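You operate a simulated robot arm through the tools that you are given. There is no shell and no other tool. Be economical: measure what you need, move in short steps, check, and stop when the job is done.

The job below is to be done with a simulated robot arm. You get a single attempt, and the scene is never put back.

Task
Open the extras drawer, fetch the coder from the shelf over the bench and set it in the inside of the extras drawer, then shut the drawer. Then fetch the berries canister and stand it on top of the silver tape roll on the top of the bench. Do these in the order given. Set down upright: coder, berries canister.

Only the result counts: the job must be done as asked and must still hold three seconds after the hand-in. Knocking over, shifting, dropping, spilling or breaking anything else fails it.

Robot
A 6-joint arm with a two-finger parallel gripper on a trunk, on a base that drives. Base frame: it is fixed to the floor where the robot stands at the start and does not move with it; the origin is under the middle of the robot, x ahead of it, y to its left, z up; the surface under the hand at the start is at about z = 800. Lengths are in mm, angles in rad, forces in N, time in s.
Its first joint turns from -2.897 to 2.897 rad. Places, roughly: extras drawer [800, 100, 700]; inside of the extras drawer [900, 200, 600]. Payload 3.91 kg.
Tool frame: the origin (TCP) lies between the finger pads and is the grasp point; the fingertips stand 30 mm ahead of it; z points along the fingers, y is the line along which they close. The gripper opens to 110 mm. The fingers are 20 mm wide and 10 mm thick; the gripper's body (48 by 112 mm) begins 55 mm behind the TCP.
Orientation is that of the tool frame in the base frame, as a unit quaternion [x, y, z, w]. With the fingers straight down and closing along the base's y, the tool's x points along the base's -x, its y along +y and its z along -z.

Tools
- The arm moves only by the tool drive_tool. Its argument "steps" is a list that holds one entry, the list of rows, each a list of 7 numbers: the shift along the tool's x, y, z in units of 30 mm (1.0 is 30 mm), then the turn, a rotation vector about the tool's x, y, z in units of 5 degrees (1.0 is 5 degrees), then the closure, from 0 (fully open) to 1 (shut). In form: [[[x, y, z, ax, ay, az, grip], ...]]. A call has 1 to 12 rows; each row shifts and turns the commanded pose from where the row before left it, along the tool's axes as they then stand. A call with a number of a shift or a turn outside -1 to 1 is refused whole. Each row takes 0.2 s and may step no farther than 50 mm and 0.15 rad from the row before; otherwise, or with a gripper value out of range, the whole call is refused. Where a pose cannot be reached the arm comes as near as it can. A force on the tool above 40 N (or 10 N above the force at the start of the call, whichever is more), or a blocked arm, ends the call early, and 0.2 s more pass. The fingers move at their own pace (about 153 mm/s each) and stop on an object; they squeeze with about 36 N. The grip force told is the motor's: it shows also when the fingers shut on nothing. Time passes only in rows, and 0.2 s behind the last, so rows that do not move let the fingers close. It gives the time, the measured TCP pose, the force on the tool (base axes), the opening and the grip force at its end, in the units of the frame above (readings bear some noise), with the torque about the TCP (base axes, N m) and any sound that the robot's microphone picked up.
- Cameras (640 x 400 px; columns grow to the right, rows downward): "scene" is now at [217, 264.2, 1392.9]; the picture's right is [0.31, -0.95, 0.00], its down [-0.34, -0.11, -0.94] and it looks along [0.89, 0.29, -0.35] (base axes); focal length 214 px, centre (320, 200). "wrist" rides on the gripper at [72, 17, -103] in the tool frame; the picture's right is [-0.23, 0.97, 0.00], its down [-0.76, -0.18, -0.62] and it looks along [-0.61, -0.14, 0.78] (tool axes); focal length 222 px, centre (320, 200). There is no depth. A picture from a camera that has moved, and an enlarged one, comes with that camera's place and axes in the base frame and with its lens.
- capture(camera): a new picture of that camera. No time passes.
- roll_base(legs): drives the robot by 1 to 6 legs, each [ahead, turn to the left] in mm and rad, along the robot's own axes; the way and the turn of a leg run together, so that a leg with both is an arc; at most 1500 mm and 3.142 rad a leg. The arm and the cameras ride along, it lands a little off, and it stops where it bumps. It gives what a move gives.
- pan_tilt(pan, tilt): turns the head with the scene camera to pan (to the left, within 2.094 rad either way) and tilt (down, from -0.506 to 1.204), counted from straight ahead of the robot. It gives what a move gives.
- inspect(camera, box): a new picture of the part [left, top, right, bottom] of that camera's present view, enlarged. No time passes.
- finish_job(): hands the job in; it is judged then, once.

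Work in short steps. Places have to be worked out from the pictures, the camera data and where the tool is seen: move nearer, look again, correct. Check each grasp and each placing, and mend what went wrong. You have 165 turns and 112 pictures in all, those below and enlarged ones among them. Open the gripper and draw the arm clear of the work before you hand the job in, unless the task says otherwise; then end with one line.

The tools are called after "Call:" by a JSON object that holds its "method" and its "body". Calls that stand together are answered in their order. drive_tool: Moves the arm, as the interface text tells. Its arguments: {"type":"object","properties":{"steps":{"type":"array"}},"required":["steps"]} The other tools are called the same way: roll_base (legs) drives the base; pan_tilt (pan, tilt) turns the head that bears the scene camera; capture (camera) takes a picture; inspect (camera, box) takes an enlarged picture of a part of a camera's view; finish_job () hands the job in.

At the start:

```text
time_s: 0.0
tool_pos: [477.9, 280.0, 1416.1]
ee_rot: [0.0, 1.0, 0.0, 0.001]
contact_force: [0.3, 0.0, 1.3]
moment: [-0.01, 0.01, -0.04]
opening: 109.9
gripper_force: 0.1
robot x, y, heading: [-0.8, 2.7, -0.002]
head pan, tilt: [0.321, 0.361]
```

scene: 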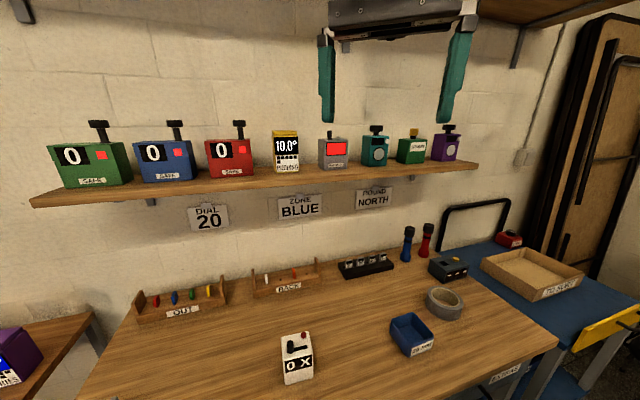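
wrist: 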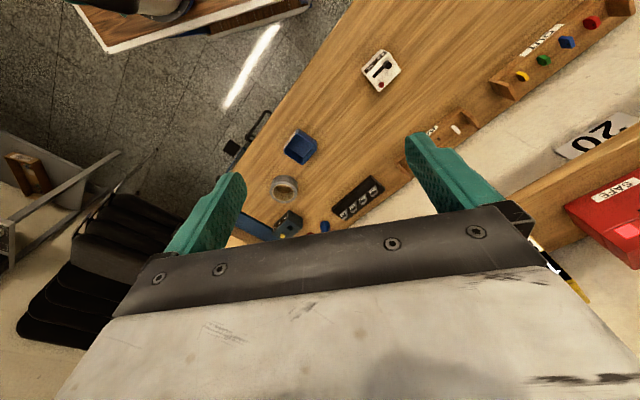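

I start by enlarging the shelf and bench areas to read the labels.

Call:
{"method": "inspect", "body": {"camera": "scene", "box": [30, 100, 250, 230]}}

Call:
{"method": "inspect", "body": {"camera": "scene", "box": [250, 100, 480, 230]}}

Call:
{"method": "inspect", "body": {"camera": "scene", "box": [380, 220, 600, 400]}}

Call:
{"method": "inspect", "body": {"camera": "scene", "box": [0, 260, 340, 400]}}

```text
2.91 times, centred on (140, 165) of scene
camera zoom: at [217.0, 264.2, 1392.9], right [0.31, -0.95, 0.0], down [-0.34, -0.11, -0.94], along [0.89, 0.29, -0.35], focal length 624 px, centre (844, 302)
```

zoom: 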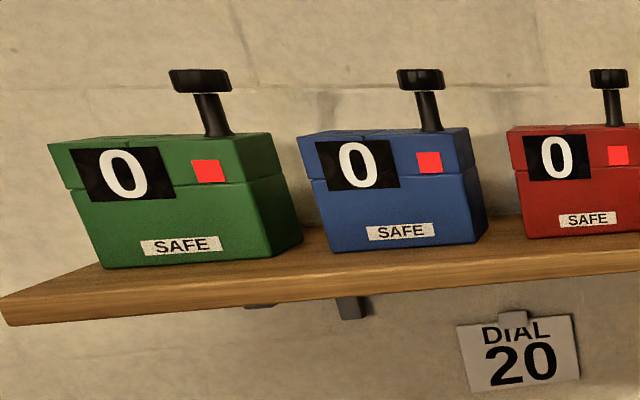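

```text
2.78 times, centred on (365, 165) of scene
camera zoom: at [217.0, 264.2, 1392.9], right [0.31, -0.95, 0.0], down [-0.34, -0.11, -0.94], along [0.89, 0.29, -0.35], focal length 597 px, centre (195, 297)
```

zoom: 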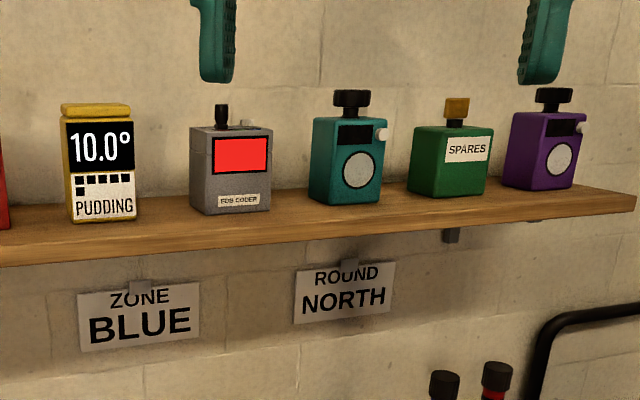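

```text
2.22 times, centred on (490, 310) of scene
camera zoom: at [217.0, 264.2, 1392.9], right [0.31, -0.95, 0.0], down [-0.34, -0.11, -0.94], along [0.89, 0.29, -0.35], focal length 477 px, centre (-58, -44)
```

zoom: 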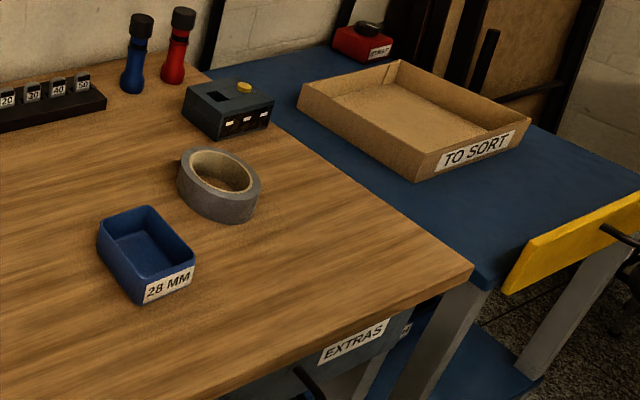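

```text
1.88 times, centred on (170, 330) of scene
camera zoom: at [217.0, 264.2, 1392.9], right [0.31, -0.95, 0.0], down [-0.34, -0.11, -0.94], along [0.89, 0.29, -0.35], focal length 404 px, centre (602, -45)
```

zoom: 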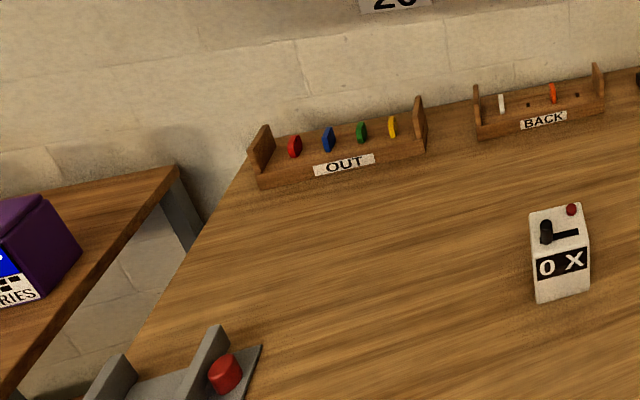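

The "EOS CODER" sits grey on the shelf, and the purple thing on the left table may read "BERRIES". I look left and then down at the drawer.

Call:
{"method": "pan_tilt", "body": {"pan": 1.2, "tilt": 0.5}}

Call:
{"method": "capture", "body": {"camera": "scene"}}

Call:
{"method": "pan_tilt", "body": {"pan": -0.2, "tilt": 0.8}}

Call:
{"method": "capture", "body": {"camera": "scene"}}

```text
time_s: 1.2
tool_pos: [478.3, 279.7, 1417.2]
ee_rot: [0.0, 1.0, 0.0, 0.001]
contact_force: [0.0, 0.3, 0.3]
moment: [0.03, 0.02, 0.03]
opening: 110.1
gripper_force: 0.0
robot x, y, heading: [-2.5, 1.5, -0.0]
head pan, tilt: [1.201, 0.499]
```

```text
105 pictures are left
camera scene: at [161.7, 319.8, 1380.2], right [0.93, -0.36, 0.0], down [-0.17, -0.45, -0.88], along [0.32, 0.82, -0.48], focal length 214 px, centre (320, 200)
```

scene: 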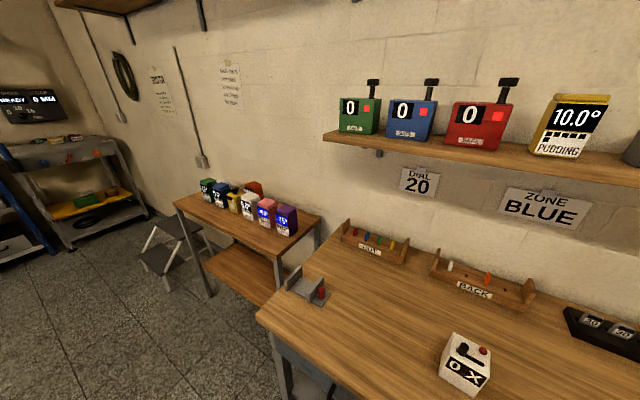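

```text
time_s: 2.7
tool_pos: [479.2, 280.3, 1416.4]
ee_rot: [0.0, 1.0, 0.0, 0.001]
contact_force: [0.1, -0.1, 0.5]
moment: [-0.02, 0.0, -0.02]
opening: 109.9
gripper_force: 0.1
robot x, y, heading: [0.8, 0.6, 0.0]
head pan, tilt: [-0.201, 0.799]
```

```text
104 pictures are left
camera scene: at [207.8, 218.9, 1354.2], right [-0.2, -0.98, 0.0], down [-0.7, 0.14, -0.7], along [0.68, -0.14, -0.72], focal length 214 px, centre (320, 200)
```

scene: 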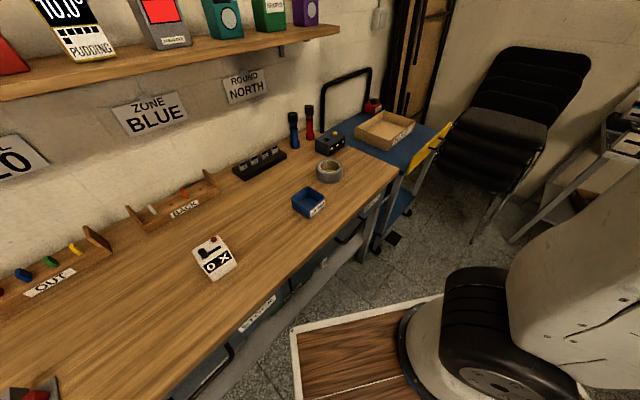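

The bench front appears to run diagonally (normal ≈ (0.8, 0.6)). I look right and behind to see free floor before driving.

Call:
{"method": "pan_tilt", "body": {"pan": -1.0, "tilt": 0.5}}

Call:
{"method": "capture", "body": {"camera": "scene"}}

Call:
{"method": "pan_tilt", "body": {"pan": -2.0, "tilt": 0.5}}

Call:
{"method": "capture", "body": {"camera": "scene"}}

Call:
{"method": "pan_tilt", "body": {"pan": 2.0, "tilt": 0.5}}

Call:
{"method": "capture", "body": {"camera": "scene"}}

```text
time_s: 3.9
tool_pos: [480.2, 279.5, 1415.9]
ee_rot: [-0.001, 1.0, 0.0, 0.0]
contact_force: [0.1, -0.1, 0.1]
moment: [-0.01, 0.02, -0.02]
opening: 110.1
gripper_force: 0.0
robot x, y, heading: [-0.9, 1.4, 0.001]
head pan, tilt: [-1.0, 0.499]
```

```text
103 pictures are left
camera scene: at [177.9, 158.4, 1380.1], right [-0.84, -0.54, 0.0], down [-0.26, 0.4, -0.88], along [0.47, -0.74, -0.48], focal length 214 px, centre (320, 200)
```

scene: 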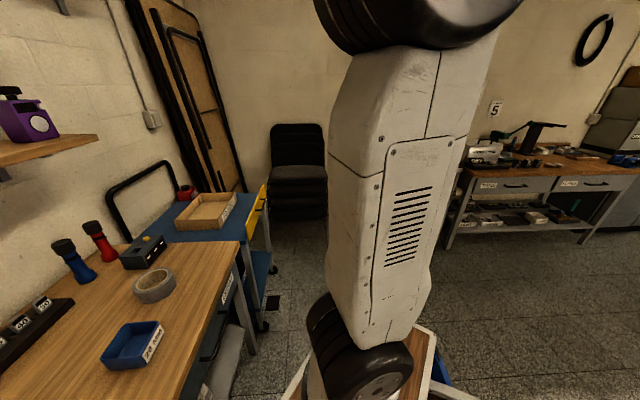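

```text
time_s: 5.1
tool_pos: [477.4, 279.8, 1416.3]
ee_rot: [-0.001, 1.0, 0.0, 0.0]
contact_force: [-0.3, 0.7, -0.2]
moment: [-0.01, 0.02, -0.02]
opening: 110.2
gripper_force: 0.0
robot x, y, heading: [1.0, -4.2, -0.004]
head pan, tilt: [-2.0, 0.499]
```

```text
102 pictures are left
camera scene: at [90.9, 152.2, 1380.2], right [-0.91, 0.42, 0.0], down [0.2, 0.44, -0.88], along [-0.36, -0.8, -0.48], focal length 214 px, centre (320, 200)
```

scene: 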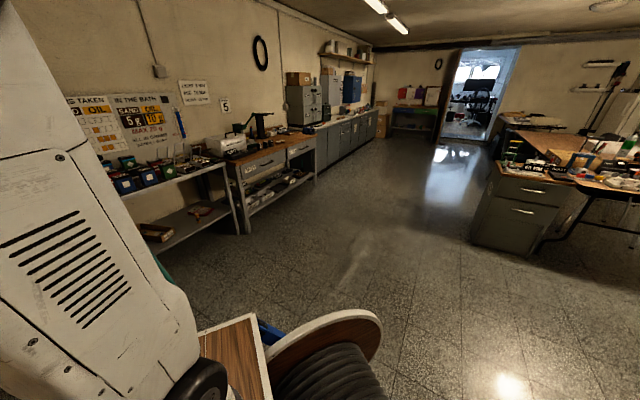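

```text
time_s: 8.4
tool_pos: [478.4, 280.7, 1417.5]
ee_rot: [0.0, 1.0, 0.0, 0.0]
contact_force: [-0.2, 0.2, -0.4]
moment: [0.01, 0.01, 0.01]
opening: 110.1
gripper_force: 0.1
robot x, y, heading: [0.6, 1.1, 0.005]
head pan, tilt: [2.0, 0.499]
```

```text
101 pictures are left
camera scene: at [90.9, 317.7, 1380.2], right [0.91, 0.42, 0.0], down [0.2, -0.44, -0.88], along [-0.37, 0.8, -0.48], focal length 214 px, centre (320, 200)
```

scene: 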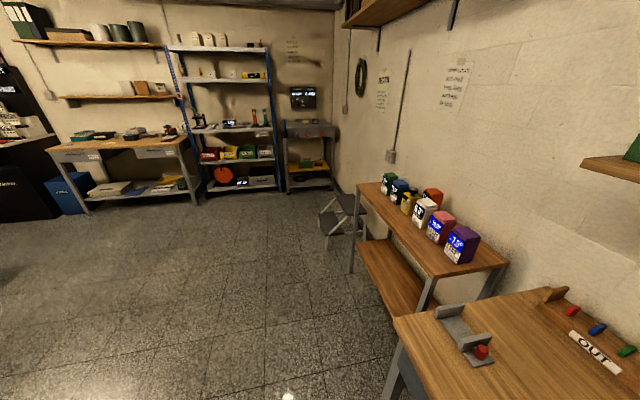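

The floor to the right and rear is free. I back off, drive to stand squarely in front of the extras drawer, and face the bench (heading ≈ 0.64).

Call:
{"method": "roll_base", "body": {"legs": [[-150, 0], [0, -1.074], [546, 0], [0, 1.717]]}}

Call:
{"method": "pan_tilt", "body": {"pan": -0.1, "tilt": 0.7}}

Call:
{"method": "capture", "body": {"camera": "scene"}}

```text
time_s: 19.4
tool_pos: [319.4, 31.0, 1416.4]
ee_rot: [-0.316, 0.949, -0.001, 0.0]
contact_force: [-0.1, 0.6, -0.3]
moment: [-0.02, -0.02, 0.0]
opening: 110.1
gripper_force: 0.0
robot x, y, heading: [108.9, -478.9, 0.641]
head pan, tilt: [2.0, 0.499]
```

```text
time_s: 21.4
tool_pos: [319.0, 32.0, 1416.8]
ee_rot: [-0.316, 0.949, 0.0, 0.0]
contact_force: [-0.5, 0.0, -0.4]
moment: [0.03, 0.0, 0.0]
opening: 109.9
gripper_force: 0.1
robot x, y, heading: [104.0, -480.5, 0.645]
head pan, tilt: [-0.099, 0.7]
```

```text
100 pictures are left
camera scene: at [139.0, -169.5, 1362.5], right [0.52, -0.85, 0.0], down [-0.55, -0.33, -0.76], along [0.65, 0.4, -0.64], focal length 214 px, centre (320, 200)
```

scene: 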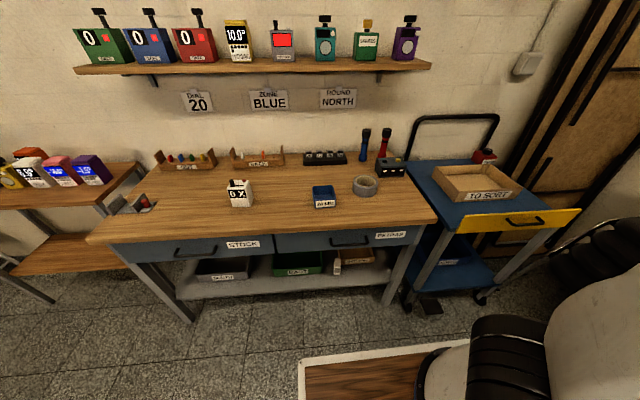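

Extras is the right-hand drawer with handle near px (350,240). I zoom in on it and on the shelf.

Call:
{"method": "inspect", "body": {"camera": "scene", "box": [260, 210, 440, 300]}}

Call:
{"method": "inspect", "body": {"camera": "scene", "box": [220, 0, 440, 110]}}

Call:
{"method": "capture", "body": {"camera": "wrist"}}

```text
3.56 times, centred on (350, 255) of scene
camera zoom: at [139.0, -169.5, 1362.5], right [0.52, -0.85, 0.0], down [-0.55, -0.33, -0.76], along [0.65, 0.4, -0.64], focal length 763 px, centre (213, 4)
```

zoom: 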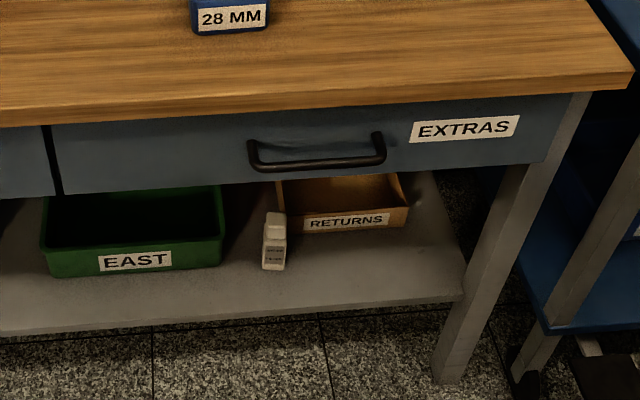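

```text
2.91 times, centred on (330, 55) of scene
camera zoom: at [139.0, -169.5, 1362.5], right [0.52, -0.85, 0.0], down [-0.55, -0.33, -0.76], along [0.65, 0.4, -0.64], focal length 624 px, centre (291, 622)
```

zoom: 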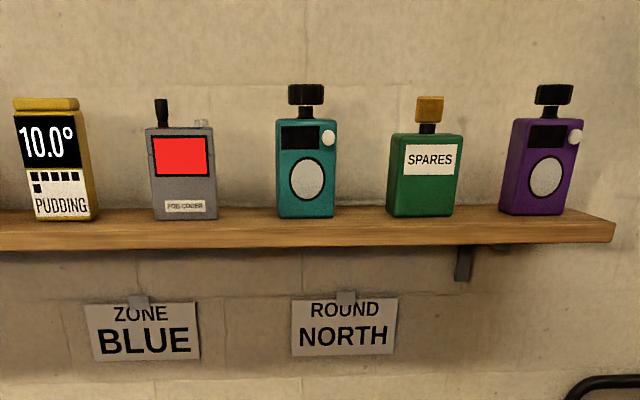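

```text
97 pictures are left
camera wrist: at [252.1, 2.9, 1520.6], right [-0.4, 0.92, 0.0], down [0.72, 0.32, 0.62], along [0.57, 0.25, -0.78], focal length 222 px, centre (320, 200)
```

wrist: 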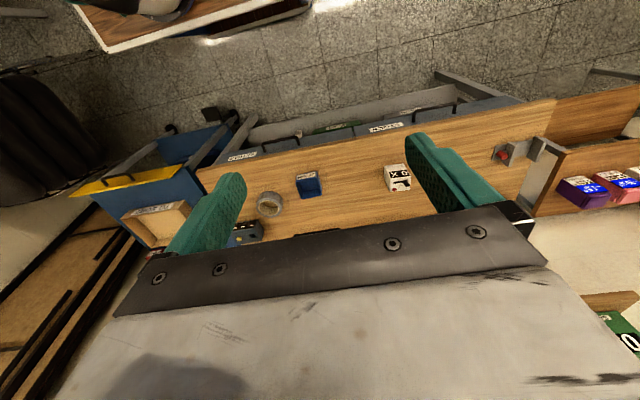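

Judged: bench edge n≈550 mm along normal angle 0.611, extras handle bar at about (642,10,700). I back the base off 200 mm and square its heading so the arm can pull the drawer.

Call:
{"method": "roll_base", "body": {"legs": [[0, -0.034], [-200, 0]]}}

Call:
{"method": "pan_tilt", "body": {"pan": 0.0, "tilt": 0.7}}

Call:
{"method": "capture", "body": {"camera": "scene"}}

```text
time_s: 23.4
tool_pos: [170.6, -91.5, 1416.7]
ee_rot: [-0.3, 0.954, -0.001, 0.0]
contact_force: [-0.7, -0.3, 0.0]
moment: [-0.02, -0.01, 0.01]
opening: 110.2
gripper_force: 0.0
robot x, y, heading: [-57.9, -595.1, 0.615]
head pan, tilt: [-0.099, 0.7]
```

```text
time_s: 24.1
tool_pos: [171.9, -91.1, 1416.3]
ee_rot: [-0.301, 0.954, 0.0, 0.001]
contact_force: [0.2, 0.2, 0.1]
moment: [-0.04, 0.02, -0.02]
opening: 109.9
gripper_force: 0.1
robot x, y, heading: [-60.4, -594.8, 0.609]
head pan, tilt: [0.0, 0.7]
```

```text
96 pictures are left
camera scene: at [-19.6, -278.9, 1362.5], right [0.57, -0.82, 0.0], down [-0.53, -0.37, -0.76], along [0.63, 0.44, -0.64], focal length 214 px, centre (320, 200)
```

scene: 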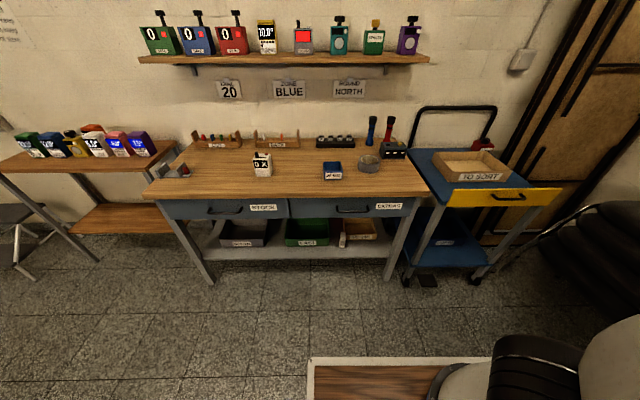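

The view is now square to the bench. I zoom on the handle and the shelf for triangulation.

Call:
{"method": "inspect", "body": {"camera": "scene", "box": [280, 180, 440, 260]}}

Call:
{"method": "inspect", "body": {"camera": "scene", "box": [240, 0, 440, 100]}}

Call:
{"method": "inspect", "body": {"camera": "scene", "box": [0, 100, 200, 220]}}

```text
4.00 times, centred on (360, 220) of scene
camera zoom: at [-19.6, -278.9, 1362.5], right [0.57, -0.82, 0.0], down [-0.53, -0.37, -0.76], along [0.63, 0.44, -0.64], focal length 858 px, centre (160, 120)
```

zoom: 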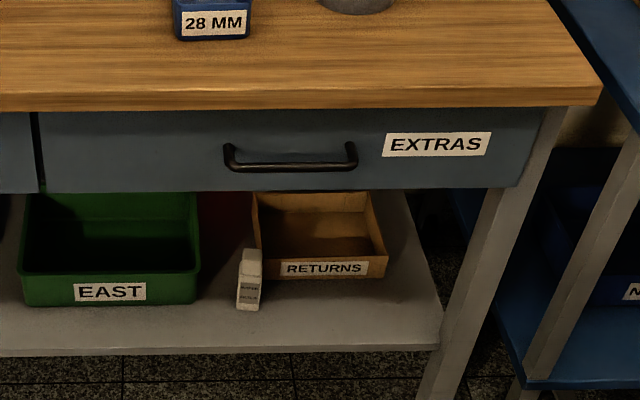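

```text
3.20 times, centred on (340, 50) of scene
camera zoom: at [-19.6, -278.9, 1362.5], right [0.57, -0.82, 0.0], down [-0.53, -0.37, -0.76], along [0.63, 0.44, -0.64], focal length 686 px, centre (256, 680)
```

zoom: 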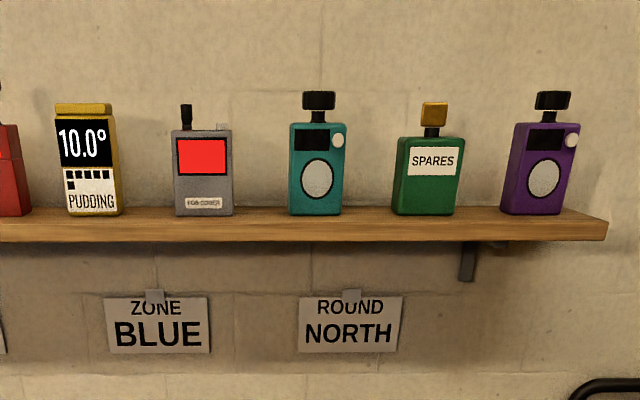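

```text
3.20 times, centred on (100, 160) of scene
camera zoom: at [-19.6, -278.9, 1362.5], right [0.57, -0.82, 0.0], down [-0.53, -0.37, -0.76], along [0.63, 0.44, -0.64], focal length 686 px, centre (1024, 328)
```

zoom: 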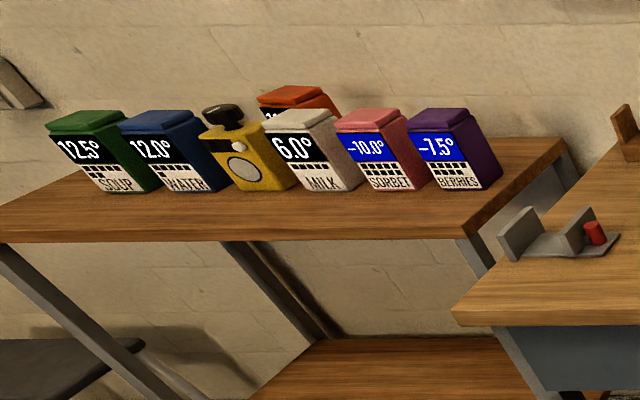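

Triangulated handle bar: n≈529, z≈700 (base (642,6,700)). I turn the tool to point at the bench with fingers closing vertically, by 120° about one axis, in free air.

Call:
{"method": "drive_tool", "body": {"steps": [[[0, 0, 0, -0.924, -0.924, 0.924, 0], [0, 0, 0, -0.924, -0.924, 0.924, 0], [0, 0, 0, -0.924, -0.924, 0.924, 0], [0, 0, 0, -0.924, -0.924, 0.924, 0], [0, 0, 0, -0.924, -0.924, 0.924, 0], [0, 0, 0, -0.924, -0.924, 0.924, 0], [0, 0, 0, -0.924, -0.924, 0.924, 0], [0, 0, 0, -0.924, -0.924, 0.924, 0], [0, 0, 0, -0.924, -0.924, 0.924, 0], [0, 0, 0, -0.924, -0.924, 0.924, 0]]]}}

Call:
{"method": "drive_tool", "body": {"steps": [[[0, 0, 0, -0.924, -0.924, 0.924, 0], [0, 0, 0, -0.924, -0.924, 0.924, 0], [0, 0, 0, -0.924, -0.924, 0.924, 0], [0, 0, 0, -0.924, -0.924, 0.924, 0], [0, 0, 0, -0.924, -0.924, 0.924, 0], [0, 0, 0, 0, 0, 0, 0]]]}}

```text
time_s: 26.2
tool_pos: [172.3, -90.9, 1417.0]
ee_rot: [0.124, 0.841, 0.467, 0.243]
contact_force: [0.7, 0.0, 0.7]
moment: [0.02, 0.01, -0.02]
opening: 110.0
gripper_force: 0.0
robot x, y, heading: [-62.3, -594.4, 0.61]
head pan, tilt: [0.0, 0.7]
```

```text
time_s: 27.6
tool_pos: [196.6, -115.1, 1508.6]
ee_rot: [0.319, 0.636, 0.619, 0.331]
contact_force: [-0.4, 0.2, -0.1]
moment: [-0.01, -0.03, -0.01]
opening: 109.9
gripper_force: 0.1
out of reach, approached as far as the arm can: row 4, 5
robot x, y, heading: [-57.7, -591.7, 0.606]
head pan, tilt: [0.0, 0.7]
```

The orientation is right (z along n, y up). Now I move forward, to the right and down towards the pre-grasp point in front of the handle.

Call:
{"method": "drive_tool", "body": {"steps": [[[-0.43, -1, 0.9, 0, 0, 0, 0], [-0.43, -1, 0.9, 0, 0, 0, 0], [-0.43, -1, 0.9, 0, 0, 0, 0], [-0.43, -1, 0.9, 0, 0, 0, 0], [-0.43, -1, 0.9, 0, 0, 0, 0], [-0.43, -1, 0.9, 0, 0, 0, 0], [-0.43, -1, 0.9, 0, 0, 0, 0], [-0.43, -1, 0.9, 0, 0, 0, 0], [-0.43, -1, 0.9, 0, 0, 0, 0], [-0.43, -1, 0.9, 0, 0, 0, 0], [-0.43, -1, 0.9, 0, 0, 0, 0], [-0.43, -1, 0.9, 0, 0, 0, 0]]]}}

```text
time_s: 30.2
tool_pos: [543.2, -184.7, 1443.8]
ee_rot: [0.318, 0.646, 0.623, 0.306]
contact_force: [0.4, -0.2, 0.4]
moment: [0.0, 0.02, -0.01]
opening: 110.1
gripper_force: 0.0
out of reach, approached as far as the arm can: row 1, 2, 3, 4, 5, 6, 7, 8, 9, 10, 11, 12
robot x, y, heading: [-60.2, -595.0, 0.611]
head pan, tilt: [0.0, 0.7]
```

The arm could not follow; it looks like a joint limit. I look at the arm to understand its configuration.

Call:
{"method": "pan_tilt", "body": {"pan": -0.6, "tilt": 0.3}}

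Call:
{"method": "capture", "body": {"camera": "scene"}}

```text
time_s: 31.2
tool_pos: [542.7, -184.4, 1443.0]
ee_rot: [0.319, 0.647, 0.622, 0.306]
contact_force: [0.9, -0.3, 0.4]
moment: [0.02, -0.01, -0.01]
opening: 110.2
gripper_force: 0.1
robot x, y, heading: [-53.4, -590.1, 0.607]
head pan, tilt: [-0.6, 0.3]
```

```text
92 pictures are left
camera scene: at [4.2, -326.6, 1398.5], right [0.01, -1.0, 0.0], down [-0.3, 0.0, -0.96], along [0.95, 0.01, -0.3], focal length 214 px, centre (320, 200)
```

scene: 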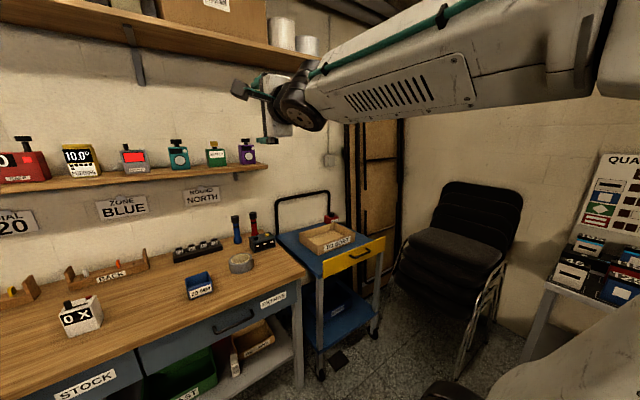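

The forearm and tool are aligned there, apparently a wrist singularity. Grasping the bar with the tool pitched ~50° down should be more comfortable (and clears the bench edge), so I pitch down.

Call:
{"method": "drive_tool", "body": {"steps": [[[0, 0, 0, 1, 0, 0, 0], [0, 0, 0, 1, 0, 0, 0], [0, 0, 0, 1, 0, 0, 0], [0, 0, 0, 1, 0, 0, 0], [0, 0, 0, 1, 0, 0, 0], [0, 0, 0, 1, 0, 0, 0], [0, 0, 0, 1, 0, 0, 0], [0, 0, 0, 1, 0, 0, 0], [0, 0, 0, 1, 0, 0, 0], [0, 0, 0, 1, 0, 0, 0]]]}}

```text
time_s: 33.5
tool_pos: [548.1, -181.6, 1431.8]
ee_rot: [0.435, 0.833, 0.304, 0.157]
contact_force: [-0.5, -0.9, 0.7]
moment: [-0.02, -0.01, -0.02]
opening: 110.0
gripper_force: 0.0
out of reach, approached as far as the arm can: row 1
robot x, y, heading: [-59.7, -593.5, 0.604]
head pan, tilt: [-0.6, 0.3]
```

Good; the tool pitches 50° down with x along the bench. Now descend towards a point in front of the handle.

Call:
{"method": "drive_tool", "body": {"steps": [[[0.276, -0.586, 0.958, 0, 0, 0, 0], [0.276, -0.586, 0.958, 0, 0, 0, 0], [0.276, -0.586, 0.958, 0, 0, 0, 0], [0.276, -0.586, 0.958, 0, 0, 0, 0], [0.276, -0.586, 0.958, 0, 0, 0, 0], [0.276, -0.586, 0.958, 0, 0, 0, 0], [0.276, -0.586, 0.958, 0, 0, 0, 0], [0.276, -0.586, 0.958, 0, 0, 0, 0], [0.276, -0.586, 0.958, 0, 0, 0, 0], [0.276, -0.586, 0.958, 0, 0, 0, 0], [0.276, -0.586, 0.958, 0, 0, 0, 0], [0.276, -0.586, 0.958, 0, 0, 0, 0]]]}}

```text
time_s: 36.0
tool_pos: [539.2, -64.9, 1032.5]
ee_rot: [0.435, 0.833, 0.305, 0.157]
contact_force: [0.5, 1.1, 0.4]
moment: [-0.01, 0.0, 0.04]
opening: 109.9
gripper_force: 0.1
robot x, y, heading: [-58.8, -597.3, 0.606]
head pan, tilt: [-0.6, 0.3]
```

Tracking is now good. Continue down to z≈800, partly closing the fingers to about 55 mm, then look.

Call:
{"method": "drive_tool", "body": {"steps": [[[0, -0.494, 0.848, 0, 0, 0, 0.5], [0, -0.494, 0.848, 0, 0, 0, 0.5], [0, -0.494, 0.848, 0, 0, 0, 0.5], [0, -0.494, 0.848, 0, 0, 0, 0.5], [0, -0.494, 0.848, 0, 0, 0, 0.5], [0, -0.494, 0.848, 0, 0, 0, 0.5], [0, -0.494, 0.848, 0, 0, 0, 0.5], [0, -0.494, 0.848, 0, 0, 0, 0.5]]]}}

Call:
{"method": "capture", "body": {"camera": "wrist"}}

Call:
{"method": "pan_tilt", "body": {"pan": -0.1, "tilt": 0.75}}

Call:
{"method": "inspect", "body": {"camera": "scene", "box": [240, 150, 440, 275]}}

```text
time_s: 37.9
tool_pos: [632.0, -9.8, 920.6]
ee_rot: [0.435, 0.836, 0.296, 0.154]
contact_force: [-0.4, -0.9, 0.7]
moment: [0.01, 0.01, 0.01]
opening: 54.7
gripper_force: 0.1
out of reach, approached as far as the arm can: row 3, 4, 5, 6, 7, 8
robot x, y, heading: [-56.8, -595.9, 0.608]
head pan, tilt: [-0.6, 0.3]
```

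```text
91 pictures are left
camera wrist: at [548.5, 20.6, 1012.2], right [0.75, 0.25, 0.61], down [0.0, -0.93, 0.37], along [0.66, -0.28, -0.7], focal length 222 px, centre (320, 200)
```

wrist: 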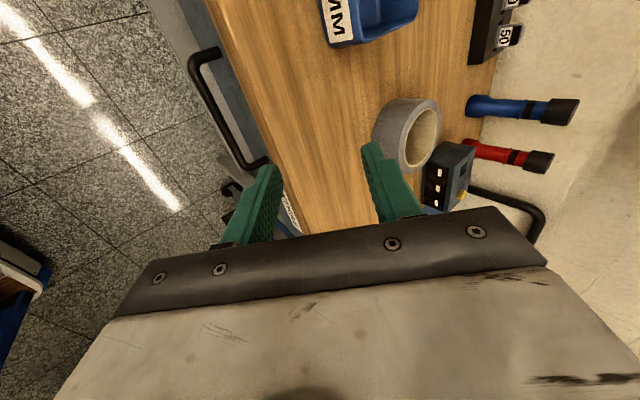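

```text
time_s: 38.8
tool_pos: [632.2, -11.3, 920.4]
ee_rot: [0.435, 0.836, 0.296, 0.154]
contact_force: [-0.9, -0.4, -0.5]
moment: [0.0, 0.03, -0.02]
opening: 54.8
gripper_force: 0.0
robot x, y, heading: [-58.6, -592.5, 0.615]
head pan, tilt: [-0.099, 0.75]
```

```text
3.20 times, centred on (340, 212) of scene
camera zoom: at [-16.8, -287.1, 1358.3], right [0.49, -0.87, 0.0], down [-0.59, -0.33, -0.73], along [0.64, 0.36, -0.68], focal length 686 px, centre (256, 160)
```

zoom: 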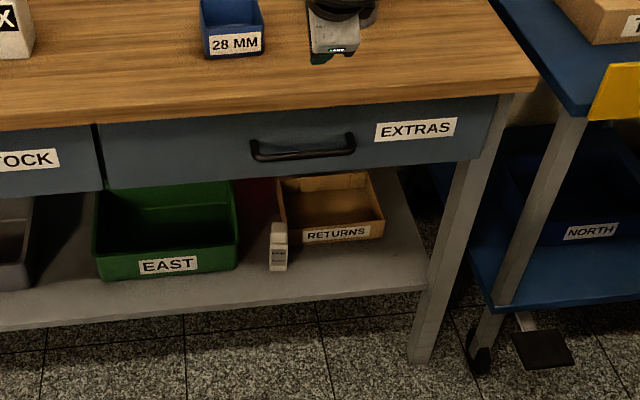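

Pitch 50° seems limited close-in (the wrist can't bend up past the forearm), but it's better further out. I back the base 100 mm, which stretches the arm, then try again.

Call:
{"method": "roll_base", "body": {"legs": [[-100, 0]]}}

```text
time_s: 39.9
tool_pos: [551.1, -68.1, 920.5]
ee_rot: [0.435, 0.837, 0.295, 0.153]
contact_force: [-0.3, 0.1, -0.3]
moment: [0.0, -0.02, 0.0]
opening: 54.7
gripper_force: 0.1
robot x, y, heading: [-147.4, -650.3, 0.609]
head pan, tilt: [-0.099, 0.75]
```

TCP is at n≈412, z≈920. I lower to n≈460, z≈790.

Call:
{"method": "drive_tool", "body": {"steps": [[[0.053, -0.297, 0.873, 0, 0, 0, 0.5], [0.053, -0.297, 0.873, 0, 0, 0, 0.5], [0.053, -0.297, 0.873, 0, 0, 0, 0.5], [0.053, -0.297, 0.873, 0, 0, 0, 0.5], [0.053, -0.297, 0.873, 0, 0, 0, 0.5]]]}}

```text
time_s: 41.1
tool_pos: [616.6, -9.1, 833.2]
ee_rot: [0.435, 0.839, 0.291, 0.15]
contact_force: [-0.9, 0.7, 0.4]
moment: [0.0, -0.01, 0.0]
opening: 55.0
gripper_force: 0.1
out of reach, approached as far as the arm can: row 1, 2, 3, 4, 5
robot x, y, heading: [-141.7, -650.2, 0.607]
head pan, tilt: [-0.099, 0.75]
```

Reach envelope improves with distance. I back another 75 mm and pitch to about 55°, then descend.

Call:
{"method": "roll_base", "body": {"legs": [[-80, 0]]}}

Call:
{"method": "drive_tool", "body": {"steps": [[[0, 0, 0, 0.9, 0, 0, 0.5], [0, -0.3, 0.6, 0, 0, 0, 0.5], [0, -0.3, 0.8, 0, 0, 0, 0.5], [0, -0.3, 0.8, 0, 0, 0, 0.5]]]}}

```text
time_s: 42.2
tool_pos: [550.9, -57.0, 832.5]
ee_rot: [0.436, 0.838, 0.292, 0.152]
contact_force: [1.0, 0.1, 0.1]
moment: [0.01, -0.04, 0.0]
opening: 54.9
gripper_force: 0.2
robot x, y, heading: [-208.4, -698.3, 0.604]
head pan, tilt: [-0.099, 0.75]
```

```text
time_s: 43.2
tool_pos: [562.5, -50.3, 761.9]
ee_rot: [0.441, 0.849, 0.258, 0.135]
contact_force: [0.1, 0.2, 0.7]
moment: [-0.01, 0.0, -0.03]
opening: 55.1
gripper_force: 0.0
robot x, y, heading: [-207.2, -693.5, 0.609]
head pan, tilt: [-0.099, 0.75]
```

Reached. Now align onto the tool axis line to the bar (shift up along y), narrow fingers to 36 mm, and look.

Call:
{"method": "drive_tool", "body": {"steps": [[[0, 0.78, 0, 0, 0, 0, 0.67], [0, 0.78, 0, 0, 0, 0, 0.67], [0, 0, 0.5, 0, 0, 0, 0.67], [0, 0, 0.5, 0, 0, 0, 0.67]]]}}

Call:
{"method": "capture", "body": {"camera": "wrist"}}

Call:
{"method": "pan_tilt", "body": {"pan": -0.15, "tilt": 0.6}}

Call:
{"method": "inspect", "body": {"camera": "scene", "box": [240, 150, 400, 250]}}

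```text
time_s: 44.2
tool_pos: [609.3, -16.3, 764.4]
ee_rot: [0.441, 0.849, 0.259, 0.135]
contact_force: [-1.0, -0.3, 0.3]
moment: [-0.01, 0.03, -0.03]
opening: 36.3
gripper_force: 0.1
robot x, y, heading: [-207.3, -699.2, 0.605]
head pan, tilt: [-0.099, 0.75]
```

```text
89 pictures are left
camera wrist: at [532.5, 18.0, 860.4], right [0.79, 0.28, 0.54], down [0.03, -0.91, 0.42], along [0.61, -0.31, -0.73], focal length 222 px, centre (320, 200)
```

wrist: 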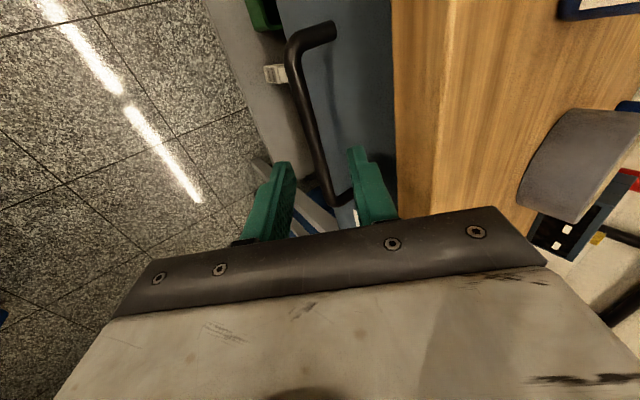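

```text
time_s: 44.9
tool_pos: [608.3, -18.5, 763.4]
ee_rot: [0.442, 0.848, 0.259, 0.135]
contact_force: [-0.7, -0.2, 1.1]
moment: [0.02, 0.0, -0.01]
opening: 36.2
gripper_force: 0.0
robot x, y, heading: [-204.2, -698.6, 0.607]
head pan, tilt: [-0.15, 0.6]
```

```text
4.00 times, centred on (320, 200) of scene
camera zoom: at [-157.5, -391.6, 1371.0], right [0.44, -0.9, 0.0], down [-0.51, -0.25, -0.82], along [0.74, 0.36, -0.57], focal length 858 px, centre (320, 200)
```

zoom: 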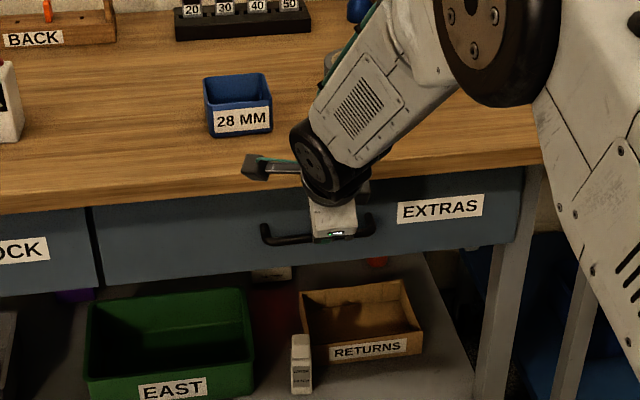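

The bar passes between the fingers in the wrist view. I advance ~54 mm along the tool axis and close.

Call:
{"method": "drive_tool", "body": {"steps": [[[0, -0.05, 0.6, 0, 0, 0, 0.67], [0, -0.05, 0.6, 0, 0, 0, 0.67], [0, 0, 0.55, 0, 0, 0, 0.67]]]}}

Call:
{"method": "capture", "body": {"camera": "wrist"}}

```text
time_s: 45.7
tool_pos: [630.9, -0.7, 720.2]
ee_rot: [0.442, 0.849, 0.258, 0.134]
contact_force: [-0.2, 0.0, 1.2]
moment: [-0.03, -0.01, -0.03]
opening: 36.2
gripper_force: 0.0
robot x, y, heading: [-206.5, -695.6, 0.608]
head pan, tilt: [-0.15, 0.6]
```

```text
87 pictures are left
camera wrist: at [553.8, 35.4, 815.1], right [0.79, 0.28, 0.54], down [0.03, -0.91, 0.42], along [0.61, -0.31, -0.73], focal length 222 px, centre (320, 200)
```

wrist: 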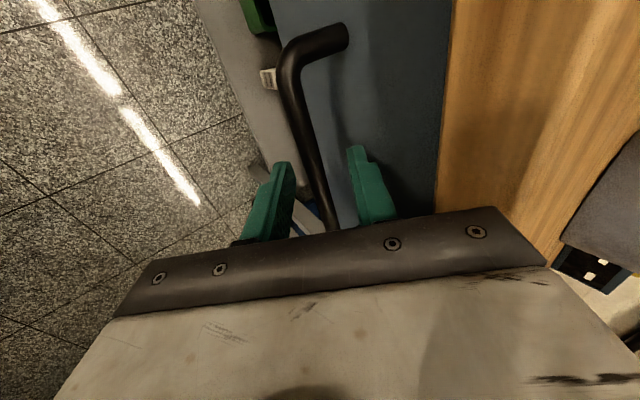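

Fingers straddle the bar with no contact. I close the gripper.

Call:
{"method": "drive_tool", "body": {"steps": [[[0, 0, 0, 0, 0, 0, 1], [0, 0, 0, 0, 0, 0, 1], [0, 0, 0, 0, 0, 0, 1]]]}}

```text
time_s: 46.5
tool_pos: [630.2, -0.9, 717.6]
ee_rot: [0.441, 0.849, 0.258, 0.134]
contact_force: [-10.7, -9.9, -5.4]
moment: [-0.73, -0.2, 0.69]
opening: 11.8
gripper_force: 45.4
robot x, y, heading: [-208.3, -697.2, 0.612]
head pan, tilt: [-0.15, 0.6]
```

Gripped on the bar (opening 11.8 mm). I pull by backing the base 120 mm as a test.

Call:
{"method": "roll_base", "body": {"legs": [[-120, 0]]}}

Call:
{"method": "capture", "body": {"camera": "scene"}}

```text
time_s: 47.7
tool_pos: [532.2, -70.9, 718.4]
ee_rot: [0.442, 0.849, 0.257, 0.134]
contact_force: [18.4, -25.9, -15.0]
moment: [-1.19, -0.72, 0.16]
opening: 11.7
gripper_force: 45.4
robot x, y, heading: [-306.6, -768.4, 0.607]
head pan, tilt: [-0.15, 0.6]
```

```text
86 pictures are left
camera scene: at [-255.7, -461.5, 1371.1], right [0.44, -0.9, 0.0], down [-0.51, -0.25, -0.82], along [0.74, 0.36, -0.57], focal length 214 px, centre (320, 200)
```

scene: 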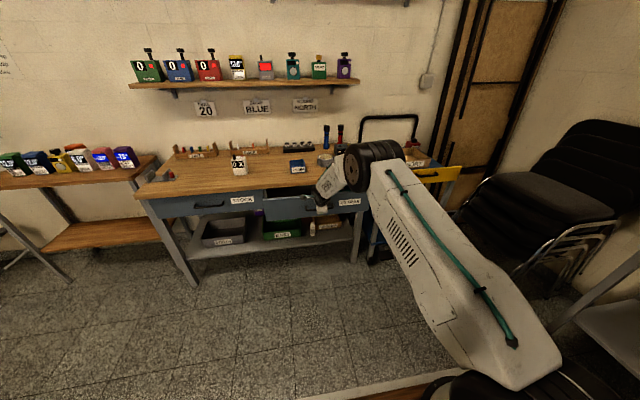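

The drawer has opened about 120 mm and still follows; I pull a further 130 mm, checking the forces.

Call:
{"method": "roll_base", "body": {"legs": [[-130, 0]]}}

Call:
{"method": "pan_tilt", "body": {"pan": -0.1, "tilt": 0.5}}

Call:
{"method": "inspect", "body": {"camera": "scene", "box": [200, 100, 440, 250]}}

```text
time_s: 49.0
tool_pos: [424.1, -144.1, 718.0]
ee_rot: [0.442, 0.849, 0.257, 0.134]
contact_force: [20.8, -29.8, -2.9]
moment: [-1.04, -0.78, 0.24]
opening: 12.0
gripper_force: 45.2
robot x, y, heading: [-410.8, -843.6, 0.609]
head pan, tilt: [-0.15, 0.6]
```

```text
time_s: 49.7
tool_pos: [424.7, -143.3, 717.7]
ee_rot: [0.442, 0.849, 0.257, 0.134]
contact_force: [1.3, -3.7, 0.0]
moment: [-0.55, -0.4, 0.66]
opening: 11.6
gripper_force: 45.0
robot x, y, heading: [-413.1, -841.0, 0.605]
head pan, tilt: [-0.099, 0.499]
```

```text
2.67 times, centred on (320, 175) of scene
camera zoom: at [-362.4, -529.6, 1380.1], right [0.49, -0.87, 0.0], down [-0.42, -0.23, -0.88], along [0.77, 0.43, -0.48], focal length 572 px, centre (320, 267)
```

zoom: 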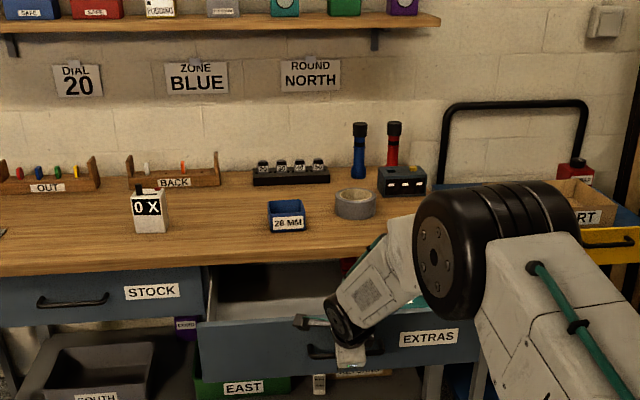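

Drawer open by 250 mm (face now near n≈315). I release and withdraw along the tool axis, then rise.

Call:
{"method": "drive_tool", "body": {"steps": [[[0, 0, 0, 0, 0, 0, 0.67], [0, 0, 0, 0, 0, 0, 0.67], [0, 0, -0.7, 0, 0, 0, 0.67], [0, 0, -0.9, 0, 0, 0, 0.67], [0, 0, -1, 0, 0, 0, 0.67], [0, 0, -1, 0, 0, 0, 0.67], [0, 0, -1, 0, 0, 0, 0.67], [0, 0, -1, 0, 0, 0, 0.67]]]}}

Call:
{"method": "drive_tool", "body": {"steps": [[[0, 0.4, -0.9, 0, 0, 0, 0], [0, 0.4, -0.9, 0, 0, 0, 0], [0, 0.4, -0.9, 0, 0, 0, 0], [0, 0.4, -0.9, 0, 0, 0, 0], [0, 0.4, -0.9, 0, 0, 0, 0], [0, 0.4, -0.9, 0, 0, 0, 0], [0, 0.4, -0.9, 0, 0, 0, 0], [0, 0.4, -0.9, 0, 0, 0, 0], [0, 0.4, -0.9, 0, 0, 0, 0], [0, 0.4, -0.9, 0, 0, 0, 0]]]}}

Call:
{"method": "capture", "body": {"camera": "scene"}}

```text
time_s: 51.5
tool_pos: [348.1, -198.2, 857.1]
ee_rot: [0.442, 0.849, 0.255, 0.134]
contact_force: [0.6, 0.6, -0.7]
moment: [0.02, -0.03, -0.01]
opening: 36.4
gripper_force: 0.0
robot x, y, heading: [-412.4, -841.9, 0.604]
head pan, tilt: [-0.099, 0.499]
```

```text
time_s: 53.7
tool_pos: [307.9, -225.7, 1147.7]
ee_rot: [0.442, 0.849, 0.256, 0.133]
contact_force: [-0.4, 0.3, -0.8]
moment: [-0.01, -0.03, 0.01]
opening: 109.9
gripper_force: 0.1
robot x, y, heading: [-411.9, -840.9, 0.608]
head pan, tilt: [-0.099, 0.499]
```

```text
84 pictures are left
camera scene: at [-362.3, -529.3, 1380.1], right [0.49, -0.87, 0.0], down [-0.42, -0.23, -0.88], along [0.77, 0.43, -0.48], focal length 214 px, centre (320, 200)
```

scene: 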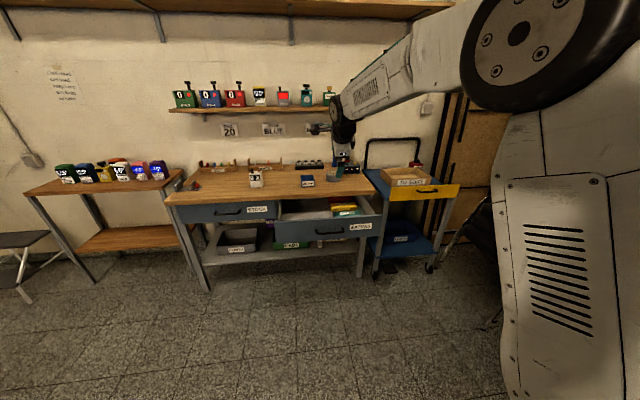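

The drawer holds some items at its right side. I zoom in on the drawer.

Call:
{"method": "inspect", "body": {"camera": "scene", "box": [260, 170, 400, 260]}}

Call:
{"method": "inspect", "body": {"camera": "scene", "box": [160, 0, 460, 140]}}

```text
4.44 times, centred on (330, 215) of scene
camera zoom: at [-362.3, -529.3, 1380.1], right [0.49, -0.87, 0.0], down [-0.42, -0.23, -0.88], along [0.77, 0.43, -0.48], focal length 953 px, centre (276, 133)
```

zoom: 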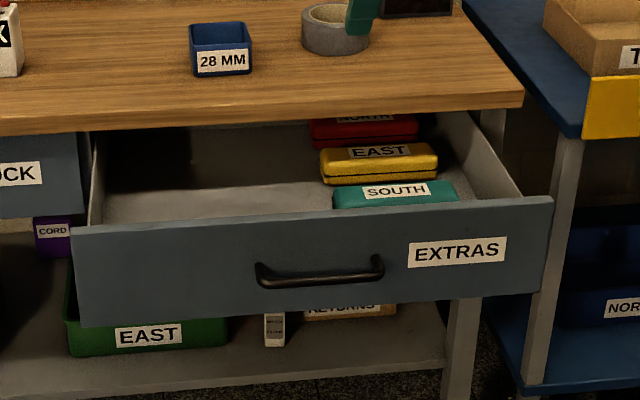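

```text
2.13 times, centred on (310, 70) of scene
camera zoom: at [-362.3, -529.3, 1380.1], right [0.49, -0.87, 0.0], down [-0.42, -0.23, -0.88], along [0.77, 0.43, -0.48], focal length 458 px, centre (341, 477)
```

zoom: 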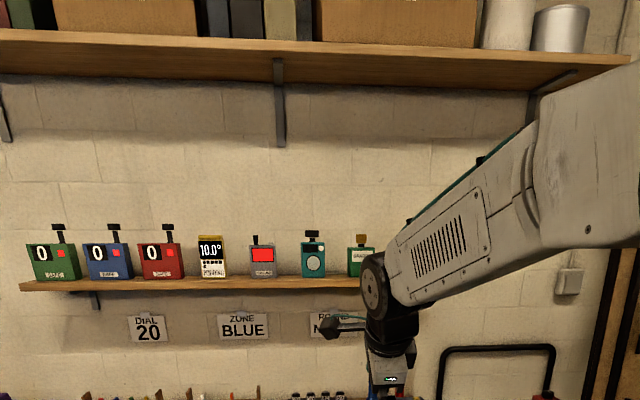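

The left part of the drawer is empty (target u≈−240, n≈450). I'll grasp the coder with the tool pitched ~56° closing along the bench direction; I roll the tool +90° so that the camera lies on the upper side.

Call:
{"method": "drive_tool", "body": {"steps": [[[0, 0, -0.5, 0, 0, 1, 0], [0, 0, -0.5, 0, 0, 1, 0], [0, 0, -0.5, 0, 0, 1, 0], [0, 0, -0.5, 0, 0, 1, 0], [0, 0, -0.5, 0, 0, 1, 0], [0, 0, -0.5, 0, 0, 1, 0], [0, 0, 0, 0, 0, 1, 0], [0, 0, 0, 0, 0, 1, 0], [0, 0, 0, 0, 0, 1, 0]]]}}

Call:
{"method": "drive_tool", "body": {"steps": [[[0, 0, 0, 0, 0, 1, 0], [0, 0, 0, 0, 0, 1, 0], [0, 0, 0, 0, 0, 1, 0], [0, 0, 0, 0, 0, 1, 0], [0, 0, 0, 0, 0, 1, 0], [0, 0, 0, 0, 0, 1, 0], [0, 0, 0, 0, 0, 1, 0], [0, 0, 0, 0, 0, 1, 0], [0, 0, 0, 0, 0, 1, 0]]]}}

```text
time_s: 55.7
tool_pos: [266.3, -255.5, 1224.0]
ee_rot: [0.733, 0.615, 0.289, 0.026]
contact_force: [-0.5, -0.7, 0.2]
moment: [0.0, 0.02, -0.01]
opening: 110.0
gripper_force: 0.0
robot x, y, heading: [-412.7, -842.4, 0.609]
head pan, tilt: [-0.099, 0.499]
```

```text
time_s: 57.7
tool_pos: [355.8, -368.2, 1223.0]
ee_rot: [0.908, 0.301, 0.275, -0.099]
contact_force: [-0.8, 1.0, 0.4]
moment: [-0.08, -0.06, -0.08]
opening: 110.1
gripper_force: 0.1
out of reach, approached as far as the arm can: row 5, 6, 7, 8, 9
robot x, y, heading: [-410.8, -840.6, 0.609]
head pan, tilt: [-0.099, 0.499]
```

Rolled successfully (camera upper side), but this roll works only with targets slightly to the robot's right. So I'll stand the base left of the coder: drive to about n=−280, u=−40, facing the bench.

Call:
{"method": "roll_base", "body": {"legs": [[0, 0.653], [680, 0], [0, -0.653]]}}

Call:
{"method": "pan_tilt", "body": {"pan": -0.1, "tilt": 0.4}}

Call:
{"method": "capture", "body": {"camera": "scene"}}

Call:
{"method": "capture", "body": {"camera": "wrist"}}

```text
time_s: 65.1
tool_pos: [561.9, 303.5, 1223.0]
ee_rot: [0.906, 0.305, 0.274, -0.101]
contact_force: [-0.3, -1.0, 0.1]
moment: [0.02, 0.01, -0.01]
opening: 110.1
gripper_force: 0.0
robot x, y, heading: [-205.2, -174.2, 0.612]
head pan, tilt: [-0.099, 0.499]
```

```text
time_s: 65.7
tool_pos: [561.1, 303.4, 1222.5]
ee_rot: [0.906, 0.306, 0.275, -0.101]
contact_force: [-0.7, 0.3, 0.1]
moment: [0.03, 0.01, 0.01]
opening: 110.0
gripper_force: 0.1
robot x, y, heading: [-205.5, -175.7, 0.614]
head pan, tilt: [-0.099, 0.4]
```

```text
81 pictures are left
camera scene: at [-155.8, 137.3, 1389.3], right [0.49, -0.87, 0.0], down [-0.34, -0.19, -0.92], along [0.8, 0.45, -0.39], focal length 214 px, centre (320, 200)
```

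scene: 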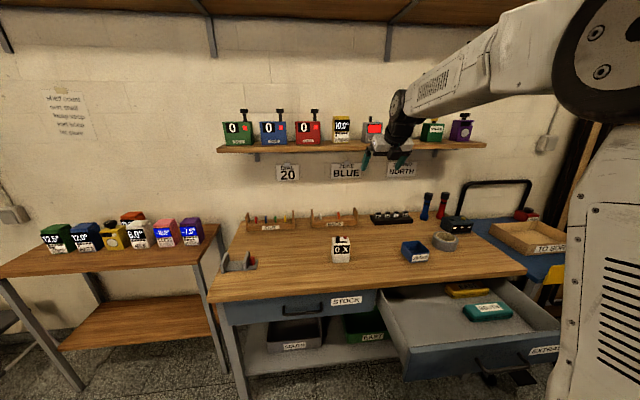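

```text
80 pictures are left
camera wrist: at [575.4, 290.4, 1348.8], right [0.44, -0.89, -0.14], down [-0.88, -0.46, 0.09], along [-0.15, 0.08, -0.99], focal length 222 px, centre (320, 200)
```

wrist: 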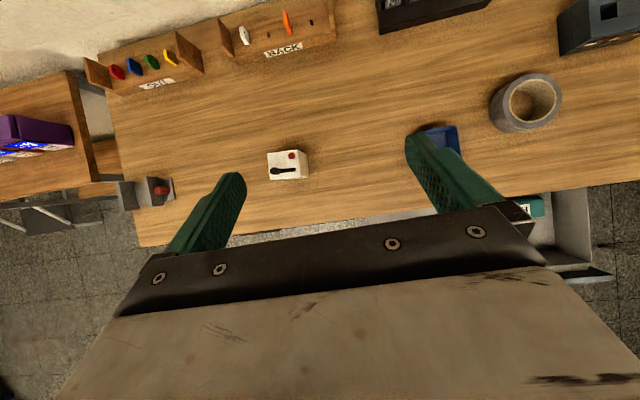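

I zoom on the coder from this new spot for triangulation.

Call:
{"method": "inspect", "body": {"camera": "scene", "box": [320, 90, 480, 170]}}

```text
4.00 times, centred on (400, 130) of scene
camera zoom: at [-155.8, 137.3, 1389.3], right [0.49, -0.87, 0.0], down [-0.34, -0.19, -0.92], along [0.8, 0.45, -0.39], focal length 858 px, centre (0, 480)
```

zoom: 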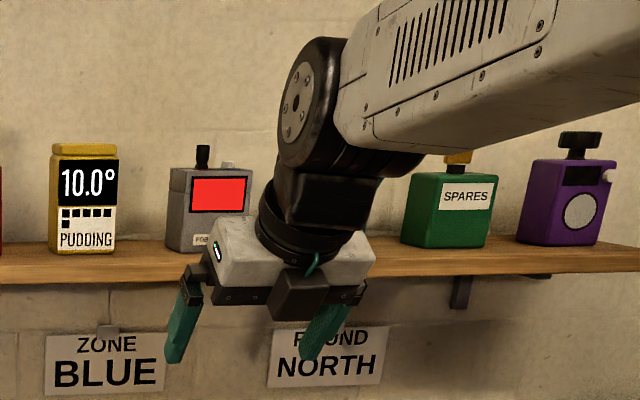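

Coder estimated: front face n≈945, centre (n 973, u −147), shelf top z≈1246, ~77 wide, ~57 deep, body top ≈1338. I extend to n≈830, z≈1380 (still in front of the shelf) to test reach, and square the yaw.

Call:
{"method": "drive_tool", "body": {"steps": [[[0.924, 0.298, -0.084, 0, 0, 0, 0], [0.924, 0.298, -0.084, 0, 0, 0, 0], [0.924, 0.298, -0.084, 0, 0, 0, 0], [0.924, 0.298, -0.084, 0, 0, 0, 0], [0.924, 0.298, -0.084, 0, 0, 0, 0], [0.924, 0.298, -0.084, 0, 0, 0, 0], [0.924, 0.298, -0.084, 0, 0, 0, 0], [0.924, 0.298, -0.084, 0, 0, 0, 0], [0.924, 0.298, -0.084, 0, 0, 0, 0], [0, 0, 0, -0.29, 0, 0.43, 0]]]}}

```text
time_s: 67.9
tool_pos: [718.2, 328.7, 1334.6]
ee_rot: [0.911, 0.292, 0.277, -0.095]
contact_force: [-0.6, 0.4, 0.0]
moment: [0.0, 0.01, 0.01]
opening: 110.0
gripper_force: 0.1
out of reach, approached as far as the arm can: row 7, 8, 9, 10
robot x, y, heading: [-204.1, -174.7, 0.615]
head pan, tilt: [-0.099, 0.4]
```

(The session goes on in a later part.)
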